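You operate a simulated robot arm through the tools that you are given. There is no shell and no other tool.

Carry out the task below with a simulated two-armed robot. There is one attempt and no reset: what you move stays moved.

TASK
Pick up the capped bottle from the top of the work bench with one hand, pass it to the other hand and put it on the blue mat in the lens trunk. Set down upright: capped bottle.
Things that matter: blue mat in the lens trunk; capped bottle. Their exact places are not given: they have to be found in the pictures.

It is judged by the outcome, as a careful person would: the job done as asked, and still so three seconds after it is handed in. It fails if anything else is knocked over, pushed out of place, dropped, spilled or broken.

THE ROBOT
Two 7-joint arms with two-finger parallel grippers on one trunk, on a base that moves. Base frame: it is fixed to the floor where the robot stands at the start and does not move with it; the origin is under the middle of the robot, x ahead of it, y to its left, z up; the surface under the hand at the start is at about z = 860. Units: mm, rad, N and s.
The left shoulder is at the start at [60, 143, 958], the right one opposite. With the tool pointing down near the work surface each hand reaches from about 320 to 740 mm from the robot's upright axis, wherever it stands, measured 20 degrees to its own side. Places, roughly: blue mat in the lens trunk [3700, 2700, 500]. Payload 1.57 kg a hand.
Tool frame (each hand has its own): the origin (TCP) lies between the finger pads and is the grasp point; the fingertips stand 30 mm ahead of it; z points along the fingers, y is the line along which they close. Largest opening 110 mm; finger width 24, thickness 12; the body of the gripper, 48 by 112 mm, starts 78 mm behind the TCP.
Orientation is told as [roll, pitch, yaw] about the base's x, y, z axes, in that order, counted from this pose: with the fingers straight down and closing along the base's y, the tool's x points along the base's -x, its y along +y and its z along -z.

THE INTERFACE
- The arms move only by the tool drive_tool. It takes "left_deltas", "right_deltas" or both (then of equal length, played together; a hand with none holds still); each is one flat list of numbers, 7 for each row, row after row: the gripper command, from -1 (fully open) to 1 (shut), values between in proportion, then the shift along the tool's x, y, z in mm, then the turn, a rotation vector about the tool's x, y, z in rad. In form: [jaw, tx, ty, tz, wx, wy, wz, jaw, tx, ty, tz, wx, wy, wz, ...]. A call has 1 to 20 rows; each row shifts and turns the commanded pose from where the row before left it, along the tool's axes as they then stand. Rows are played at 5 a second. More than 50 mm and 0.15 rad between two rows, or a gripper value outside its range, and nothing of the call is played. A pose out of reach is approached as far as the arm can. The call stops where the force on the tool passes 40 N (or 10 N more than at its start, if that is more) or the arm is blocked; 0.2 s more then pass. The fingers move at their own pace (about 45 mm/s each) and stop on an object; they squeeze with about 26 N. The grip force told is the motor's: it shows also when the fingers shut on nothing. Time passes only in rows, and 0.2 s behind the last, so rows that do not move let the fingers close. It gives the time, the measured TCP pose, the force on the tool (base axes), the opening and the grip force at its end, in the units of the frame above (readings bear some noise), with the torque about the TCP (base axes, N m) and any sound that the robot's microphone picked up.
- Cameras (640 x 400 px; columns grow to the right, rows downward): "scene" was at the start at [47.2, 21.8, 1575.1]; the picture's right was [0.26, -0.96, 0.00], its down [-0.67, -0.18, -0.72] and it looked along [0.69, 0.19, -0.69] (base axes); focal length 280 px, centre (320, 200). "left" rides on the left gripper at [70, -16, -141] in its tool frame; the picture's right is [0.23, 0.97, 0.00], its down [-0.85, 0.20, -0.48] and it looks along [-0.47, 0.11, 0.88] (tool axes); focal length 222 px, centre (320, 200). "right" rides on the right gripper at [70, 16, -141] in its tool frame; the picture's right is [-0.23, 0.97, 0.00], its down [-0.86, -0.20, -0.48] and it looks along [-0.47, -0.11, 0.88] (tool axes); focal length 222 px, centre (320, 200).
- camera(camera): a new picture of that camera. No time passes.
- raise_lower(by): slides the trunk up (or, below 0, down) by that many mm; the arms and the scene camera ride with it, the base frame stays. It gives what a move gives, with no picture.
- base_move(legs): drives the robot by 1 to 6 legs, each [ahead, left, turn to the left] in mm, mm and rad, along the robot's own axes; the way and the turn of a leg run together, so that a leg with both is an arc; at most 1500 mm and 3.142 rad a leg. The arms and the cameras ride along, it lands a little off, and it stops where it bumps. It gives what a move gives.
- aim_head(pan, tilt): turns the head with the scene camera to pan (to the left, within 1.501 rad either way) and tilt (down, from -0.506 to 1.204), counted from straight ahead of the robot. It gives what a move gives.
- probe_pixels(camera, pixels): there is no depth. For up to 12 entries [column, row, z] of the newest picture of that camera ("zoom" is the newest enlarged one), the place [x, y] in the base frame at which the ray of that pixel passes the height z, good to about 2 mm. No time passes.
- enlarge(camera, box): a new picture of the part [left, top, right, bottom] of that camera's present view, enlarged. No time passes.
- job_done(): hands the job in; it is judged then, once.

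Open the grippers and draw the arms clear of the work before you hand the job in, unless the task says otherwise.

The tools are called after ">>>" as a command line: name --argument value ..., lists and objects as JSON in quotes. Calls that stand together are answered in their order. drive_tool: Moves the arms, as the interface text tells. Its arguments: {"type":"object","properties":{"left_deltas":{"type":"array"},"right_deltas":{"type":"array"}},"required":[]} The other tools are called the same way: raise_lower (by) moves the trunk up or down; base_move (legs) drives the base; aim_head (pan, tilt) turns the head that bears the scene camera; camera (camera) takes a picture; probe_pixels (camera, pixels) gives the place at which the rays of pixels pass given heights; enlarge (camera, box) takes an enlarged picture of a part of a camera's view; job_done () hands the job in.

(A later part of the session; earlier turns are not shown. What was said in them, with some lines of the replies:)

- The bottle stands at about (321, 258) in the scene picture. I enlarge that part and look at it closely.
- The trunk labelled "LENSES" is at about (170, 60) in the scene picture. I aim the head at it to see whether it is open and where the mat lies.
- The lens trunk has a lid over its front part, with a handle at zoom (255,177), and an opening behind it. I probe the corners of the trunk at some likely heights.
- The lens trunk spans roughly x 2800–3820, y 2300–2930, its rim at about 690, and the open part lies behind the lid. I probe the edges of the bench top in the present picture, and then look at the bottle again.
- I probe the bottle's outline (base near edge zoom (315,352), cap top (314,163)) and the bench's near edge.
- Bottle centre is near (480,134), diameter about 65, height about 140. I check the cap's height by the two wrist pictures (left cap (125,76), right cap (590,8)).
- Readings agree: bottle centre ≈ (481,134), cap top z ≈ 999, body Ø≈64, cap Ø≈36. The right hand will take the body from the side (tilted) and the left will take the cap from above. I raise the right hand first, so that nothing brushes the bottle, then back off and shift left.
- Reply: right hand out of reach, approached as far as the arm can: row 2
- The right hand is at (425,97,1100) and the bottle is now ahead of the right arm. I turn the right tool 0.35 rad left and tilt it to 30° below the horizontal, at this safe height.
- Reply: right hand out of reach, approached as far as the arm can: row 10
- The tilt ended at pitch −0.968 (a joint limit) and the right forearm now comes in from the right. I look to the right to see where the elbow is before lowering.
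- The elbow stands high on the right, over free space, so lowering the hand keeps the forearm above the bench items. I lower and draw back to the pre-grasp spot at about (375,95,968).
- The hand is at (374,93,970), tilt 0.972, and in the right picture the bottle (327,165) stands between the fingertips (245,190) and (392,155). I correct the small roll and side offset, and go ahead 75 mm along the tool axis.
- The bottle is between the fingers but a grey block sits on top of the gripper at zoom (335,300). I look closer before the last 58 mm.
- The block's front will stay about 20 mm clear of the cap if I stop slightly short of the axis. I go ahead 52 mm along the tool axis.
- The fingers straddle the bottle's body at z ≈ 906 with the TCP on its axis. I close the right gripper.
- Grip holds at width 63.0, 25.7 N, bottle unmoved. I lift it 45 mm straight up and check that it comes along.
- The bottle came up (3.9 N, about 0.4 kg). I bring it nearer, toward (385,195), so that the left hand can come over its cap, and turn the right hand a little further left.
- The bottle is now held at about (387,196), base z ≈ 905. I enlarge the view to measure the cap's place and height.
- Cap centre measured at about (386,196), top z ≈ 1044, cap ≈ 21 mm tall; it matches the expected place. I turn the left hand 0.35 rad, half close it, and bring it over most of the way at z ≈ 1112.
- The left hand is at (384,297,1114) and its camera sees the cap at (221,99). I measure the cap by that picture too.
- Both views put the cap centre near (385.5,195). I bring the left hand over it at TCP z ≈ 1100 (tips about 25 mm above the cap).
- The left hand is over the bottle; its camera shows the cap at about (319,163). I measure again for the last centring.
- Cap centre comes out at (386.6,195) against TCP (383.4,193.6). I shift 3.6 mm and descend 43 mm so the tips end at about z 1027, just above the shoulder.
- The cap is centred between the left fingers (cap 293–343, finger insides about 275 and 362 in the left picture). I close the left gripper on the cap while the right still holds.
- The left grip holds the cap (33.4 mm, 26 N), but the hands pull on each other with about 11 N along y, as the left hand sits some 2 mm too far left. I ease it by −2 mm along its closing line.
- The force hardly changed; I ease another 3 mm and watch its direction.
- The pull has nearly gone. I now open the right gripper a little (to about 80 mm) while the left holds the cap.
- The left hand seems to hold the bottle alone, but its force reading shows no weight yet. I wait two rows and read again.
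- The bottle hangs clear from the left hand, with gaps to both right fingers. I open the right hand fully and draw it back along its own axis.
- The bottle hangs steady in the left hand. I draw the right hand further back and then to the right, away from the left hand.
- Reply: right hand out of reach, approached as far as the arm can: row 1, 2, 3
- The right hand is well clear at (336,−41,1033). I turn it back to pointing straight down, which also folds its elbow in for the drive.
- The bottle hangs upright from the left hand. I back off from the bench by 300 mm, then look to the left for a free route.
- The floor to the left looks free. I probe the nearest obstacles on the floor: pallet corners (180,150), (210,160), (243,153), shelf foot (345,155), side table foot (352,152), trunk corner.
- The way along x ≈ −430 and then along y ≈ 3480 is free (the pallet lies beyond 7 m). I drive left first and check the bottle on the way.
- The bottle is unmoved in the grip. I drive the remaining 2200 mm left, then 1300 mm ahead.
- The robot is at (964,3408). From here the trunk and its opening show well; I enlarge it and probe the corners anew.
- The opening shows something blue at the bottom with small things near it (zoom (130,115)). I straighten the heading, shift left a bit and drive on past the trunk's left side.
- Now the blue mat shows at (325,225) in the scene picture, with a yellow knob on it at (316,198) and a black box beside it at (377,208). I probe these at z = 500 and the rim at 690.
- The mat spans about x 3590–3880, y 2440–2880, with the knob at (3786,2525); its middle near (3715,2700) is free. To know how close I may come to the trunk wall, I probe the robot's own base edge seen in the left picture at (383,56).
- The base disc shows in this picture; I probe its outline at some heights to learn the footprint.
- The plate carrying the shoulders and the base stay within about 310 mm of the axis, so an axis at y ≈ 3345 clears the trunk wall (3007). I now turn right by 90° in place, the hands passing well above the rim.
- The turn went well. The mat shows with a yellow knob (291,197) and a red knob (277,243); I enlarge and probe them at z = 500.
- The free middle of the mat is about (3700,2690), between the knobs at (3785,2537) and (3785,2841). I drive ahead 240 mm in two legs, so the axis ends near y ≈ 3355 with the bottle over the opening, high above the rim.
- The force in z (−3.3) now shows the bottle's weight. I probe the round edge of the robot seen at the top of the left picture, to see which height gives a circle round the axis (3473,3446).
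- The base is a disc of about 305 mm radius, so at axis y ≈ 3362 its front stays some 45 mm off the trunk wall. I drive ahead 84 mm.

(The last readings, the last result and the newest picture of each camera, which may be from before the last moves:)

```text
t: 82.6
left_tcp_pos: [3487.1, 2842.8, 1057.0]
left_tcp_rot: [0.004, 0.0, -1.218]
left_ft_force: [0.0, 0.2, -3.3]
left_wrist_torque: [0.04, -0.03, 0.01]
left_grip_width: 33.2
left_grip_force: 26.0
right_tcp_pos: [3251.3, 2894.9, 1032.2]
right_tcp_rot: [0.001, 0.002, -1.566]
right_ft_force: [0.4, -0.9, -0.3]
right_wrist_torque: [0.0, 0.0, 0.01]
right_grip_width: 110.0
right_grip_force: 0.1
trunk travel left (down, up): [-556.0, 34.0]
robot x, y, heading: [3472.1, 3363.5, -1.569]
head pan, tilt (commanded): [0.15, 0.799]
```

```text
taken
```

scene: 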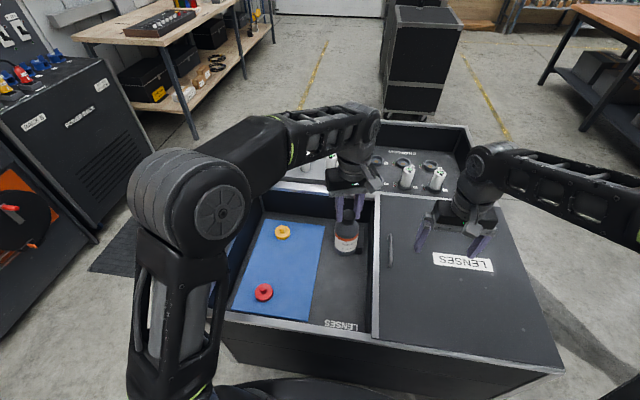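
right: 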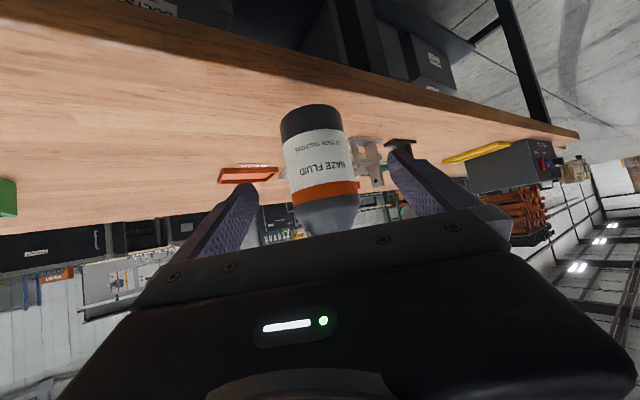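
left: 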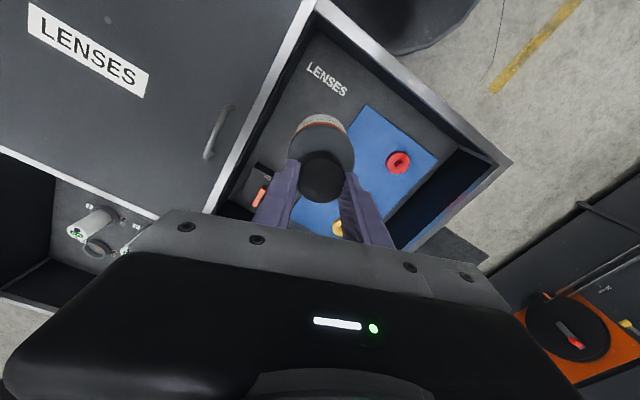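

Now the mat's near edge shows. I probe the same mat corners and knobs in both pictures at several heights, to find the mat's true height.

>>> enlarge --camera "scene" --box '[220, 200, 380, 335]'

>>> enlarge --camera "left" --box '[270, 40, 520, 260]'

```text
2.96 times, centred on (300, 268) of scene
```

zoom: 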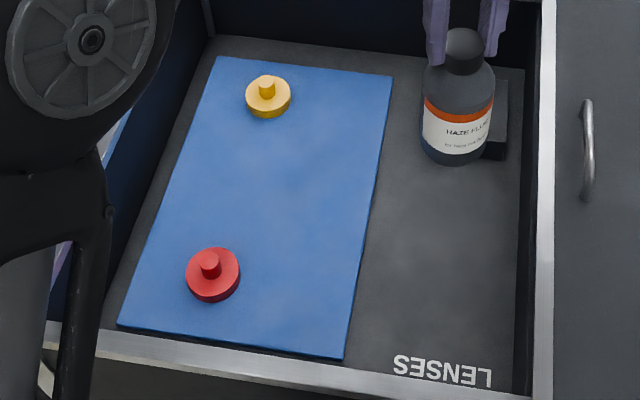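

```text
1.82 times, centred on (395, 150) of left
```

zoom: 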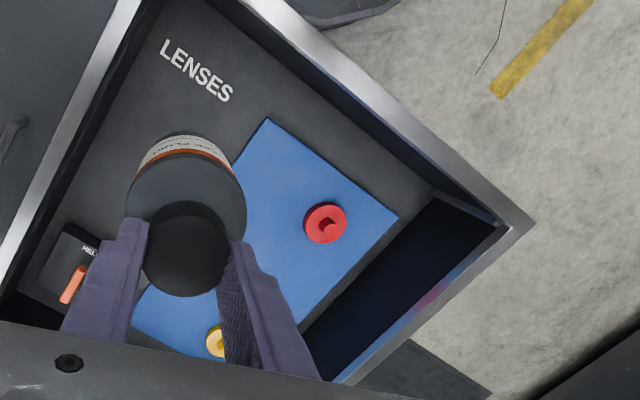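

I probe matching corners: scene near-right (307.8,322.1) and near-left (231.4,310.2); left picture (365.9,104.9) and (437.9,159.3).

>>> probe_pixels --camera "scene" --pixels '[[307.8, 322.1, 500], [307.8, 322.1, 480], [307.8, 322.1, 520], [231.4, 310.2, 500], [231.4, 310.2, 480], [231.4, 310.2, 520], [265.5, 219.7, 500], [324.7, 226.4, 500], [263, 297, 520], [282, 236, 520]]'

>>> probe_pixels --camera "left" --pixels '[[365.9, 104.9, 500], [365.9, 104.9, 480], [365.9, 104.9, 520], [437.9, 159.3, 500], [437.9, 159.3, 480], [437.9, 159.3, 520], [397.7, 162.6, 520], [512, 160, 690], [512, 160, 670], [316, 2, 690], [436, 105, 690]]'

```text
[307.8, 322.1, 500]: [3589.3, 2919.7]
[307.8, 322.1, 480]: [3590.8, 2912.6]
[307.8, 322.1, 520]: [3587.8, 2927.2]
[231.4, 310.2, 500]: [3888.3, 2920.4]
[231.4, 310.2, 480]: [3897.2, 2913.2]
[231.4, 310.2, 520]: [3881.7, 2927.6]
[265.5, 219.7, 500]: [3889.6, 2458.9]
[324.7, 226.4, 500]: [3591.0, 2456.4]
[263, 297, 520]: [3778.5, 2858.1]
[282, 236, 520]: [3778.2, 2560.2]
```

```text
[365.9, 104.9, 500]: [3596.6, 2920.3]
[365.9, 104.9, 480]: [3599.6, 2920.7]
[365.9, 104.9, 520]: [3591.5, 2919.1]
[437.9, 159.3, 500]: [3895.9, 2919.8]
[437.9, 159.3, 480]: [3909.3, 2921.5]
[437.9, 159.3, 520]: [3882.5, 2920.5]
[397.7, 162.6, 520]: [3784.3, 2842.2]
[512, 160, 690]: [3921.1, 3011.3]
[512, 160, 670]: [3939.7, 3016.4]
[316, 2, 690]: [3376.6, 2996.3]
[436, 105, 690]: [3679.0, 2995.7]
```

Both views agree: mat top z ≈ 500, x 3590–3890, y 2457–2920; knobs at (3782,2848) and (3780,2556). I move the left hand over (3698,2708) while lowering to TCP z ≈ 980 (bottle base ≈ 828, above the rim).

>>> drive_tool --left_deltas '[1, -20, 15.1, 7.7, 0, 0, 0, 1, -20, 15.1, 7.7, 0, 0, 0, 1, -20, 15.1, 7.7, 0, 0, 0, 1, -20, 15.1, 7.7, 0, 0, 0, 1, -20, 15.1, 7.7, 0, 0, 0, 1, -20, 15.1, 7.7, 0, 0, 0, 1, -20, 15.1, 7.7, 0, 0, 0, 1, -20, 15.1, 7.7, 0, 0, 0, 1, -20, 15.1, 7.7, 0, 0, 0, 1, -20, 15.1, 7.7, 0, 0, 0]'

>>> camera --camera "scene"

>>> camera --camera "left"

```text
t: 84.8
left_tcp_pos: [3696.6, 2706.4, 982.1]
left_tcp_rot: [0.0, 0.001, -1.218]
left_ft_force: [0.9, -0.3, -1.9]
left_wrist_torque: [-0.03, 0.04, 0.02]
left_grip_width: 33.4
left_grip_force: 26.3
right_tcp_pos: [3252.5, 2895.3, 1033.1]
right_tcp_rot: [0.001, -0.001, -1.564]
right_ft_force: [0.2, 0.7, 0.5]
right_wrist_torque: [0.03, 0.02, 0.03]
right_grip_width: 110.3
right_grip_force: 0.0
trunk travel left (down, up): [-556.0, 34.0]
robot x, y, heading: [3471.3, 3362.0, -1.566]
head pan, tilt (commanded): [0.15, 0.799]
```

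```text
taken
```

scene: 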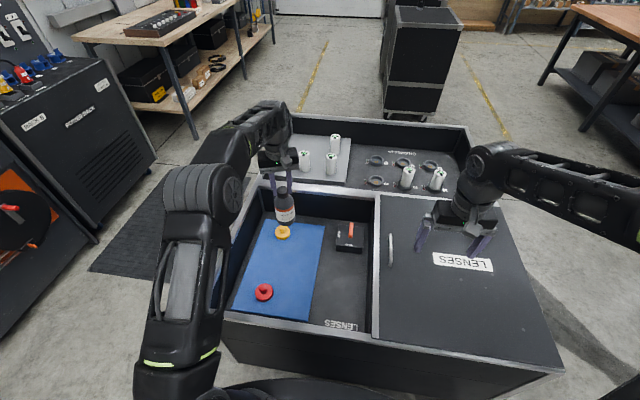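

```text
taken
```

left: 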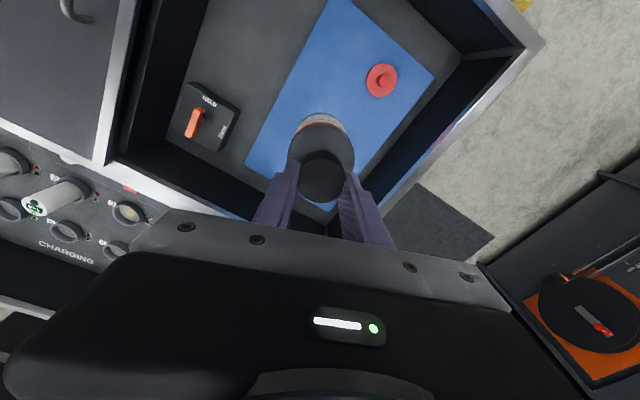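

The left hand is at (3697,2706,982), right above the free part of the mat. I lower the trunk by 120 mm first, then look.

>>> raise_lower --by -120

>>> camera --camera "scene"

>>> camera --camera "left"

```text
t: 86.3
left_tcp_pos: [3696.1, 2706.2, 862.5]
left_tcp_rot: [0.0, -0.001, -1.219]
left_ft_force: [0.5, 0.3, -3.1]
left_wrist_torque: [-0.02, 0.01, 0.03]
left_grip_width: 33.4
left_grip_force: 25.7
right_tcp_pos: [3252.1, 2895.8, 913.6]
right_tcp_rot: [0.002, 0.0, -1.566]
right_ft_force: [0.9, -0.1, 0.3]
right_wrist_torque: [0.0, -0.01, 0.02]
right_grip_width: 110.2
right_grip_force: 0.1
trunk travel left (down, up): [-436.0, 154.0]
robot x, y, heading: [3469.3, 3365.3, -1.57]
head pan, tilt (commanded): [0.15, 0.799]
```

```text
taken
```

scene: 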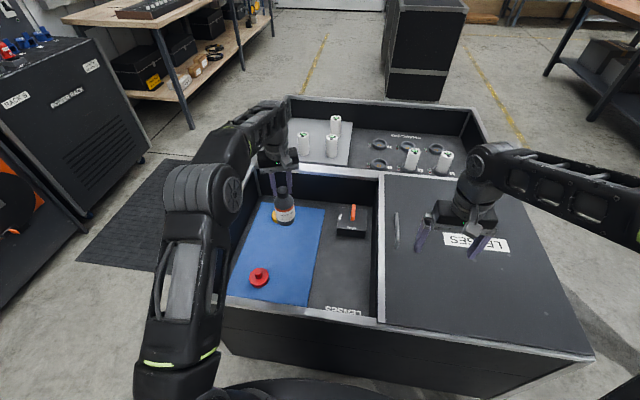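

```text
taken
```

left: 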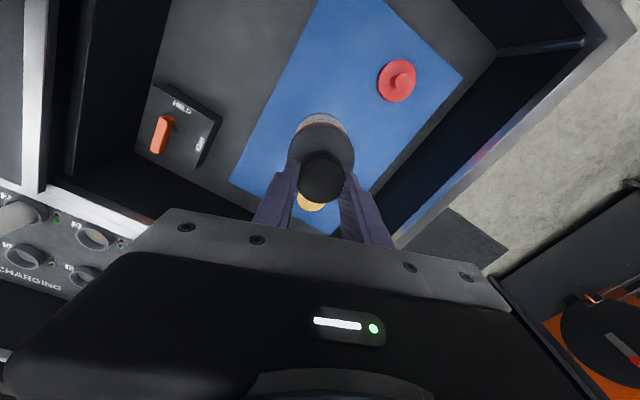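

Clear all round: the bottle's base is at about 710 over the mat. I lower the trunk another 80 mm.

>>> raise_lower --by -80

>>> camera --camera "scene"

>>> enlarge --camera "scene" --box '[140, 100, 400, 330]'

>>> camera --camera "left"

```text
t: 87.5
left_tcp_pos: [3695.5, 2707.1, 782.0]
left_tcp_rot: [0.0, -0.002, -1.218]
left_ft_force: [0.5, -0.8, -3.3]
left_wrist_torque: [-0.04, 0.01, 0.0]
left_grip_width: 33.0
left_grip_force: 26.4
right_tcp_pos: [3251.7, 2895.8, 833.0]
right_tcp_rot: [0.002, -0.001, -1.565]
right_ft_force: [0.7, 0.2, 0.1]
right_wrist_torque: [0.01, -0.02, -0.03]
right_grip_width: 109.8
right_grip_force: 0.1
trunk travel left (down, up): [-356.0, 234.0]
robot x, y, heading: [3471.8, 3357.6, -1.576]
head pan, tilt (commanded): [0.15, 0.799]
```

```text
taken
```

scene: 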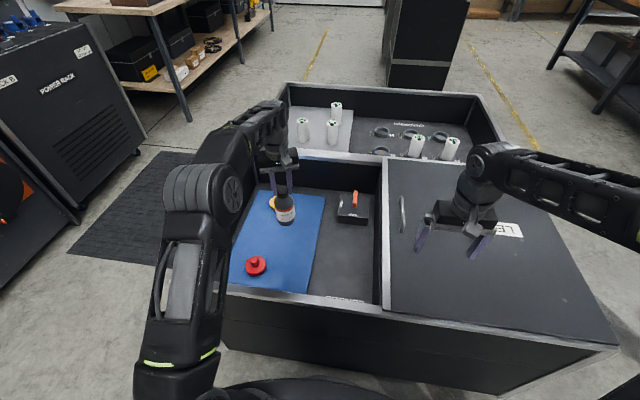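

```text
1.74 times, centred on (270, 215) of scene
```

zoom: 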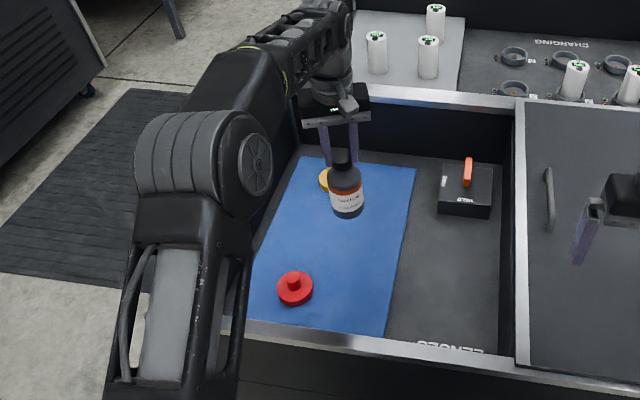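

```text
taken
```

left: 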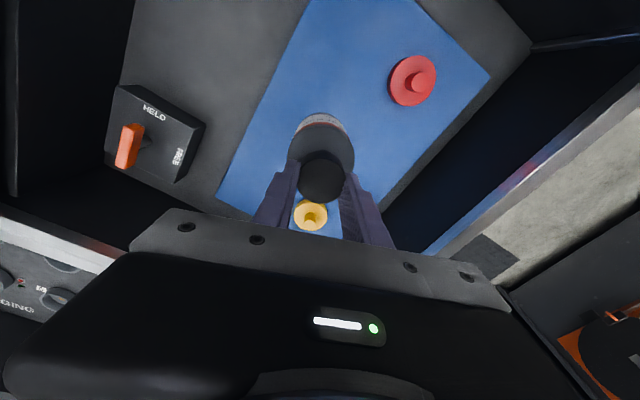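

All clear around the hand. I go down 100 mm with the arm, then stop to look before the last 30 mm.

>>> drive_tool --left_deltas '[1, 0, 0, 20, 0, 0, 0, 1, 0, 0, 20, 0, 0, 0, 1, 0, 0, 20, 0, 0, 0, 1, 0, 0, 20, 0, 0, 0, 1, 0, 0, 20, 0, 0, 0]'

>>> camera --camera "scene"

>>> enlarge --camera "scene" --box '[220, 160, 340, 300]'

>>> camera --camera "left"

```text
t: 88.7
left_tcp_pos: [3697.8, 2705.7, 681.0]
left_tcp_rot: [0.002, -0.001, -1.217]
left_ft_force: [0.6, -0.3, -2.9]
left_wrist_torque: [-0.01, 0.01, -0.01]
left_grip_width: 33.4
left_grip_force: 26.4
right_tcp_pos: [3251.2, 2895.7, 833.2]
right_tcp_rot: [0.001, 0.0, -1.565]
right_ft_force: [0.6, -0.3, 0.1]
right_wrist_torque: [-0.02, -0.03, -0.02]
right_grip_width: 110.0
right_grip_force: 0.0
trunk travel left (down, up): [-356.0, 234.0]
robot x, y, heading: [3472.0, 3361.5, -1.567]
head pan, tilt (commanded): [0.15, 0.799]
```

```text
taken
```

scene: 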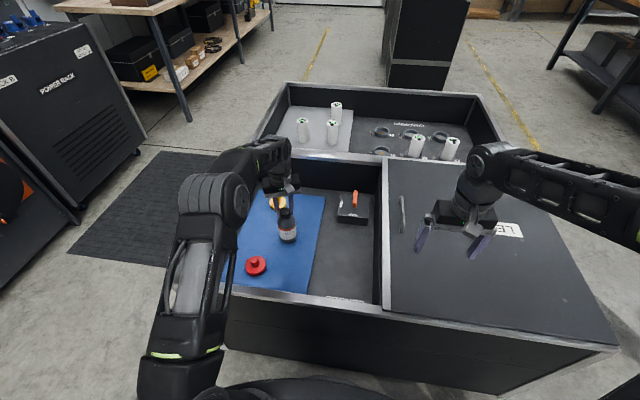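

```text
2.86 times, centred on (280, 230) of scene
```

zoom: 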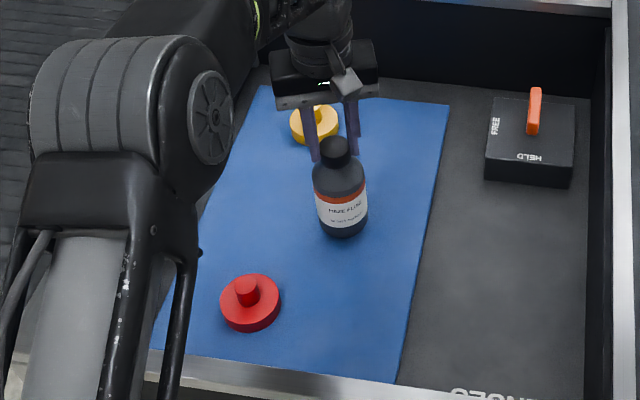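

```text
taken
```

left: 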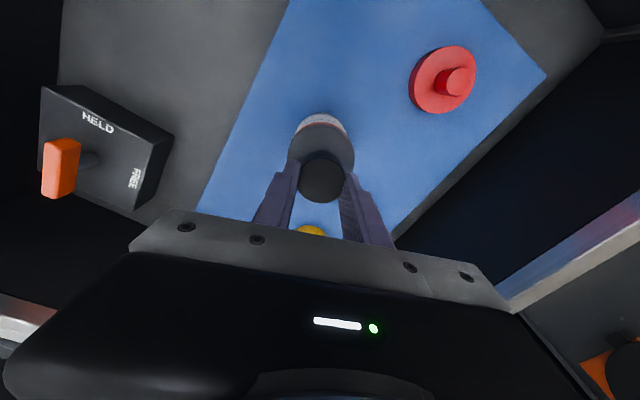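

The bottle is upright, base ≈ 529, about 29 mm over the mat, between the knobs. I lower 22 mm more gently.

>>> drive_tool --left_deltas '[1, 0, 0, 6, 0, 0, 0, 1, 0, 0, 6, 0, 0, 0, 1, 0, 0, 5, 0, 0, 0, 1, 0, 0, 5, 0, 0, 0, 1, 0, 0, 0, 0, 0, 0]'

>>> enlarge --camera "scene" --box '[240, 180, 330, 280]'

```text
t: 89.9
left_tcp_pos: [3697.6, 2706.2, 663.7]
left_tcp_rot: [-0.001, -0.008, -1.219]
left_ft_force: [-0.1, 6.9, 21.0]
left_wrist_torque: [0.43, 0.04, -0.03]
left_grip_width: 33.2
left_grip_force: 26.3
right_tcp_pos: [3252.3, 2897.4, 833.6]
right_tcp_rot: [0.0, -0.003, -1.567]
right_ft_force: [-1.2, 1.2, -0.4]
right_wrist_torque: [-0.01, 0.0, 0.0]
right_grip_width: 110.2
right_grip_force: 0.0
trunk travel left (down, up): [-356.0, 234.0]
robot x, y, heading: [3472.2, 3361.9, -1.565]
head pan, tilt (commanded): [0.15, 0.799]
```

```text
4.00 times, centred on (285, 230) of scene
```

zoom: 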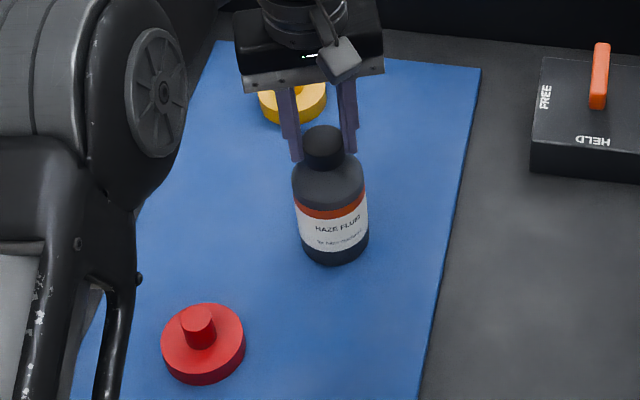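

The bottle touches the mat (21 N upward at TCP z 664). I ease up 3 mm to take the pressure off before opening.

>>> drive_tool --left_deltas '[1, 0, 0, -3, 0, 0, 0, 1, 0, 0, 0, 0, 0, 0]'

```text
t: 90.5
left_tcp_pos: [3696.4, 2705.4, 664.0]
left_tcp_rot: [0.002, -0.004, -1.218]
left_ft_force: [1.1, 0.2, 7.6]
left_wrist_torque: [-0.26, -0.12, 0.09]
left_grip_width: 33.0
left_grip_force: 26.3
right_tcp_pos: [3251.1, 2896.8, 832.9]
right_tcp_rot: [0.002, -0.001, -1.566]
right_ft_force: [0.2, -0.2, 1.0]
right_wrist_torque: [-0.01, 0.01, 0.02]
right_grip_width: 110.0
right_grip_force: 0.2
trunk travel left (down, up): [-356.0, 234.0]
robot x, y, heading: [3473.9, 3360.6, -1.568]
head pan, tilt (commanded): [0.15, 0.799]
```

The force has fallen to 7.6 N. I ease 1 mm more and then open the left gripper gently.

>>> drive_tool --left_deltas '[1, 0, 0, -1, 0, 0, 0, 1, 0, 0, 0, 0, 0, 0]'

>>> enlarge --camera "scene" --box '[240, 180, 330, 280]'

>>> camera --camera "left"

```text
t: 91.1
left_tcp_pos: [3698.1, 2707.1, 663.2]
left_tcp_rot: [0.003, -0.001, -1.217]
left_ft_force: [-0.5, -1.7, -0.8]
left_wrist_torque: [-0.28, -0.02, 0.01]
left_grip_width: 33.3
left_grip_force: 26.0
right_tcp_pos: [3251.8, 2896.0, 831.7]
right_tcp_rot: [0.003, -0.002, -1.567]
right_ft_force: [-0.4, -0.7, -0.1]
right_wrist_torque: [0.01, 0.0, -0.01]
right_grip_width: 110.0
right_grip_force: 0.1
trunk travel left (down, up): [-356.0, 234.0]
robot x, y, heading: [3473.6, 3358.3, -1.564]
head pan, tilt (commanded): [0.15, 0.799]
```

```text
4.00 times, centred on (285, 230) of scene
```

zoom: 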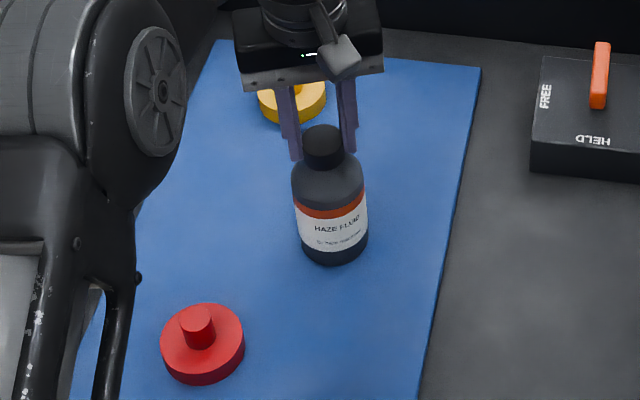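

```text
taken
```

left: 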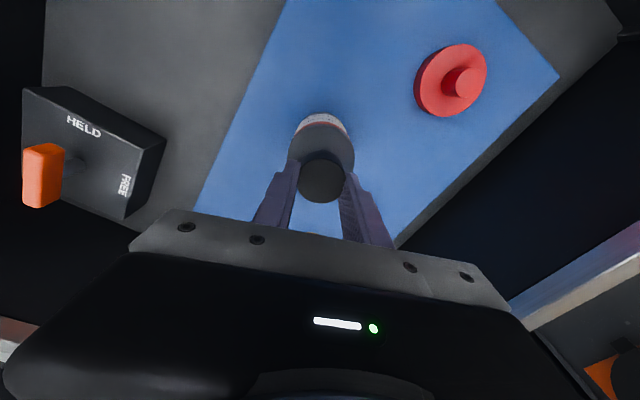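

The force is nearly nil. I check by probing the bottle's near base edge (scene (288.3,246.3)), which should fall near (3687,2736) if it stands on the mat.

>>> probe_pixels --camera "zoom" --pixels '[[333, 265, 500], [333, 265, 510], [333, 265, 520], [299, 250, 500], [368, 245, 500]]'

```text
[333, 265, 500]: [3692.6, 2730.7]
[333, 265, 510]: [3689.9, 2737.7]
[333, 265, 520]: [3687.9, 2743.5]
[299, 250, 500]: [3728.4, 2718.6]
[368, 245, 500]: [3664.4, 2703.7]
```

The base lies on the mat within a few mm. I open the left fingers slightly (to about 48 mm) and look.

>>> drive_tool --left_deltas '[0.3, 0, 0, 0, 0, 0, 0, 0.2, 0, 0, 0, 0, 0, 0, 0.12, 0, 0, 0, 0, 0, 0, 0.12, 0, 0, 0, 0, 0, 0]'

>>> enlarge --camera "scene" --box '[240, 180, 330, 280]'

>>> enlarge --camera "left" --box '[240, 90, 400, 250]'

```text
t: 92.1
left_tcp_pos: [3697.7, 2707.1, 665.2]
left_tcp_rot: [0.0, -0.002, -1.22]
left_ft_force: [-0.3, -0.6, -0.6]
left_wrist_torque: [-0.01, -0.02, 0.01]
left_grip_width: 48.2
left_grip_force: 0.0
right_tcp_pos: [3252.0, 2895.7, 832.0]
right_tcp_rot: [0.002, -0.002, -1.566]
right_ft_force: [0.6, 0.9, -0.4]
right_wrist_torque: [-0.02, -0.03, 0.01]
right_grip_width: 109.8
right_grip_force: 0.1
trunk travel left (down, up): [-356.0, 234.0]
robot x, y, heading: [3473.9, 3359.2, -1.573]
head pan, tilt (commanded): [0.15, 0.799]
```

```text
4.00 times, centred on (285, 230) of scene
```

zoom: 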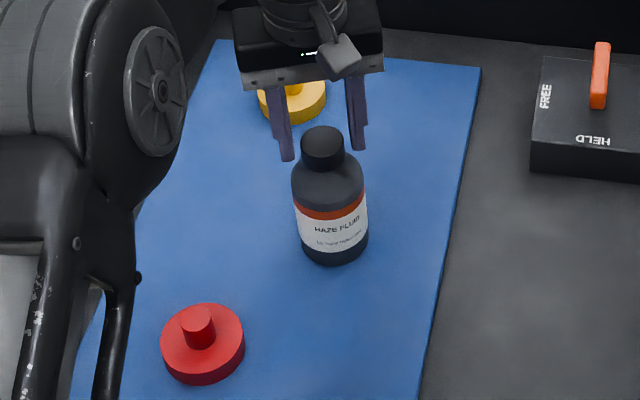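

```text
2.50 times, centred on (320, 170) of left
```

zoom: 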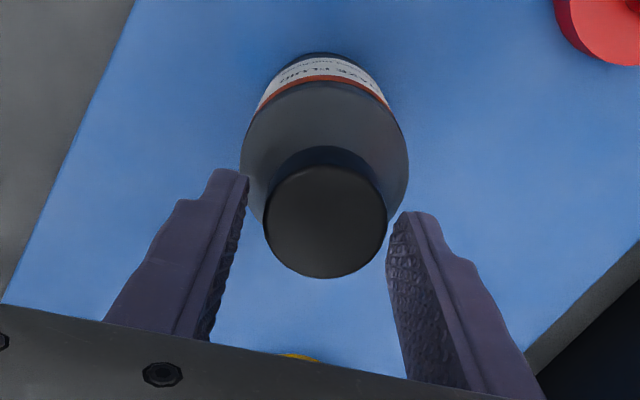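

The bottle stands upright on its own. I open further to about 75 mm and lift the hand straight up.

>>> drive_tool --left_deltas '[-0.2, 0, 0, 0, 0, 0, 0, -0.4, 0, 0, 0, 0, 0, 0, -0.4, 0, 0, 0, 0, 0, 0, -0.4, 0, 0, -10, 0, 0, 0, -0.4, 0, 0, -20, 0, 0, 0, -0.4, 0, 0, -25, 0, 0, 0, -0.4, 0, 0, -25, 0, 0, 0, -0.4, 0, 0, -20, 0, 0, 0]'

>>> enlarge --camera "scene" --box '[220, 160, 350, 290]'

>>> camera --camera "left"

```text
t: 93.9
left_tcp_pos: [3694.9, 2706.3, 765.3]
left_tcp_rot: [0.003, -0.001, -1.219]
left_ft_force: [0.4, 0.3, 0.3]
left_wrist_torque: [-0.02, -0.03, 0.03]
left_grip_width: 76.8
left_grip_force: 0.0
right_tcp_pos: [3251.1, 2896.2, 833.3]
right_tcp_rot: [0.002, 0.001, -1.565]
right_ft_force: [-0.1, -0.4, 0.8]
right_wrist_torque: [0.0, -0.01, 0.02]
right_grip_width: 109.8
right_grip_force: 0.0
trunk travel left (down, up): [-356.0, 234.0]
robot x, y, heading: [3472.6, 3362.5, -1.571]
head pan, tilt (commanded): [0.15, 0.799]
```

```text
3.08 times, centred on (285, 225) of scene
```

zoom: 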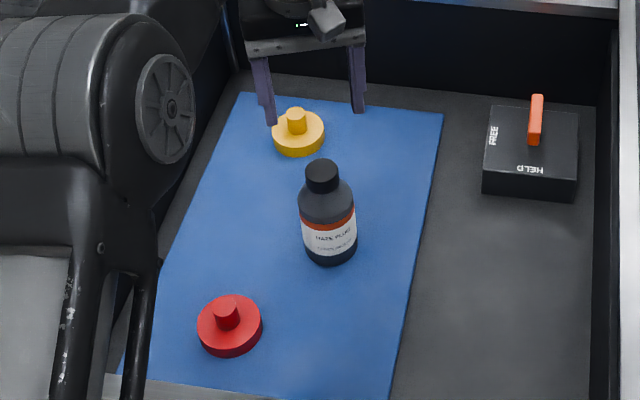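

```text
taken
```

left: 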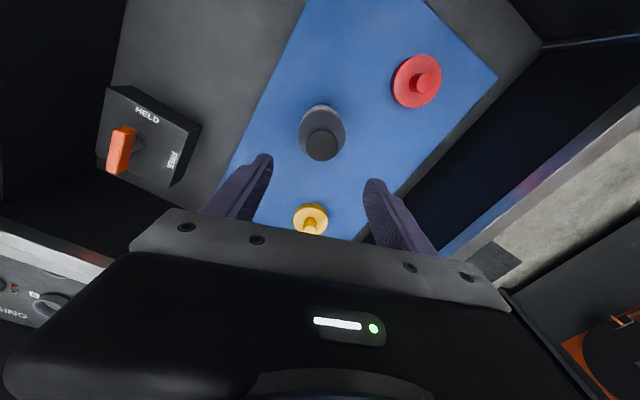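

The bottle stands free on the mat, both knobs undisturbed. I raise the trunk so the arms clear the rim by far, then back away.

>>> raise_lower --by 180

>>> drive_tool --left_deltas '[-1, 0, 0, 0, 0, 0, 0, -1, 0, 0, 0, 0, 0, 0, -1, 0, 0, 0, 0, 0, 0]'

>>> base_move --legs '[[-450, 0, 0]]'

>>> camera --camera "scene"

>>> enlarge --camera "scene" --box '[220, 110, 400, 250]'

```text
t: 95.9
left_tcp_pos: [3696.0, 2707.4, 944.8]
left_tcp_rot: [0.001, -0.003, -1.218]
left_ft_force: [-0.9, -0.2, 0.3]
left_wrist_torque: [0.01, -0.01, -0.02]
left_grip_width: 76.8
left_grip_force: 0.2
right_tcp_pos: [3251.5, 2896.2, 1012.6]
right_tcp_rot: [0.002, 0.001, -1.565]
right_ft_force: [0.2, 0.3, -0.4]
right_wrist_torque: [-0.04, -0.02, 0.02]
right_grip_width: 110.0
right_grip_force: 0.1
trunk travel left (down, up): [-536.0, 54.0]
robot x, y, heading: [3473.6, 3359.4, -1.567]
head pan, tilt (commanded): [0.15, 0.799]
```

```text
t: 96.7
left_tcp_pos: [3695.7, 2707.6, 945.4]
left_tcp_rot: [-0.002, -0.003, -1.217]
left_ft_force: [0.4, 0.2, 0.4]
left_wrist_torque: [0.01, 0.05, -0.01]
left_grip_width: 110.2
left_grip_force: 0.1
right_tcp_pos: [3253.0, 2897.3, 1012.1]
right_tcp_rot: [0.002, -0.001, -1.565]
right_ft_force: [0.1, -1.4, -0.7]
right_wrist_torque: [0.03, -0.02, -0.01]
right_grip_width: 110.1
right_grip_force: 0.1
trunk travel left (down, up): [-536.0, 54.0]
robot x, y, heading: [3475.2, 3363.6, -1.568]
head pan, tilt (commanded): [0.15, 0.799]
```

```text
t: 99.4
left_tcp_pos: [3691.4, 3156.5, 944.4]
left_tcp_rot: [-0.001, -0.002, -1.228]
left_ft_force: [0.4, 0.3, -0.7]
left_wrist_torque: [0.01, 0.02, 0.03]
left_grip_width: 110.1
left_grip_force: 0.1
right_tcp_pos: [3248.1, 3352.0, 1012.8]
right_tcp_rot: [0.005, -0.001, -1.579]
right_ft_force: [-1.0, 0.7, 0.7]
right_wrist_torque: [-0.01, 0.01, -0.01]
right_grip_width: 110.0
right_grip_force: 0.1
trunk travel left (down, up): [-536.0, 54.0]
robot x, y, heading: [3469.5, 3813.3, -1.575]
head pan, tilt (commanded): [0.15, 0.799]
```

```text
taken
```

scene: 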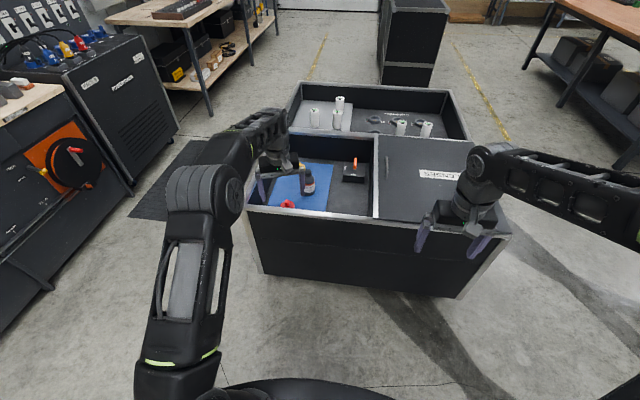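

```text
2.86 times, centred on (310, 180) of scene
```

zoom: 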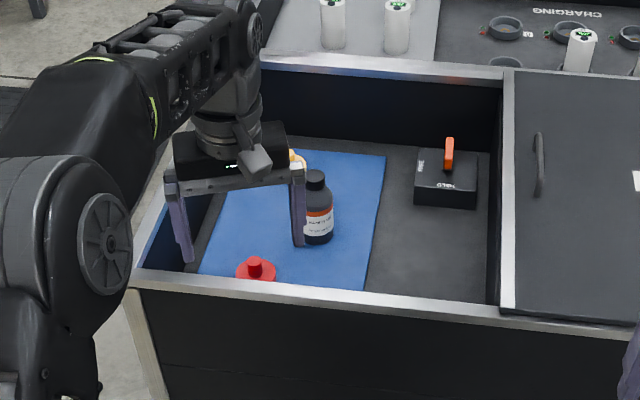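

The bottle stands upright on the blue mat (zoom (318,210)), the knobs, the black box and the trunk are undisturbed, both grippers are open and the hands are outside the trunk. I hand the job in.

>>> job_done

```text
The job is handed in.
```

The capped bottle is standing upright on the blue mat in the lens trunk, and I've handed the job in.

- **Pick-up:** The right hand took the bottle by its body from the work bench.
- **Handover:** The left hand then gripped it by the cap, and the right hand let go while the bottle was in the air.
- **Placing:** The left hand set it down at about x 3697, y 2706. That is a free part of the mat, between the yellow and red knobs lying on it.

In the last pictures the bottle was upright on its own. The knobs, the black box beside the mat and the trunk looked undisturbed, and nothing was bumped during the drive. Both grippers are open and the arms are clear of the trunk.
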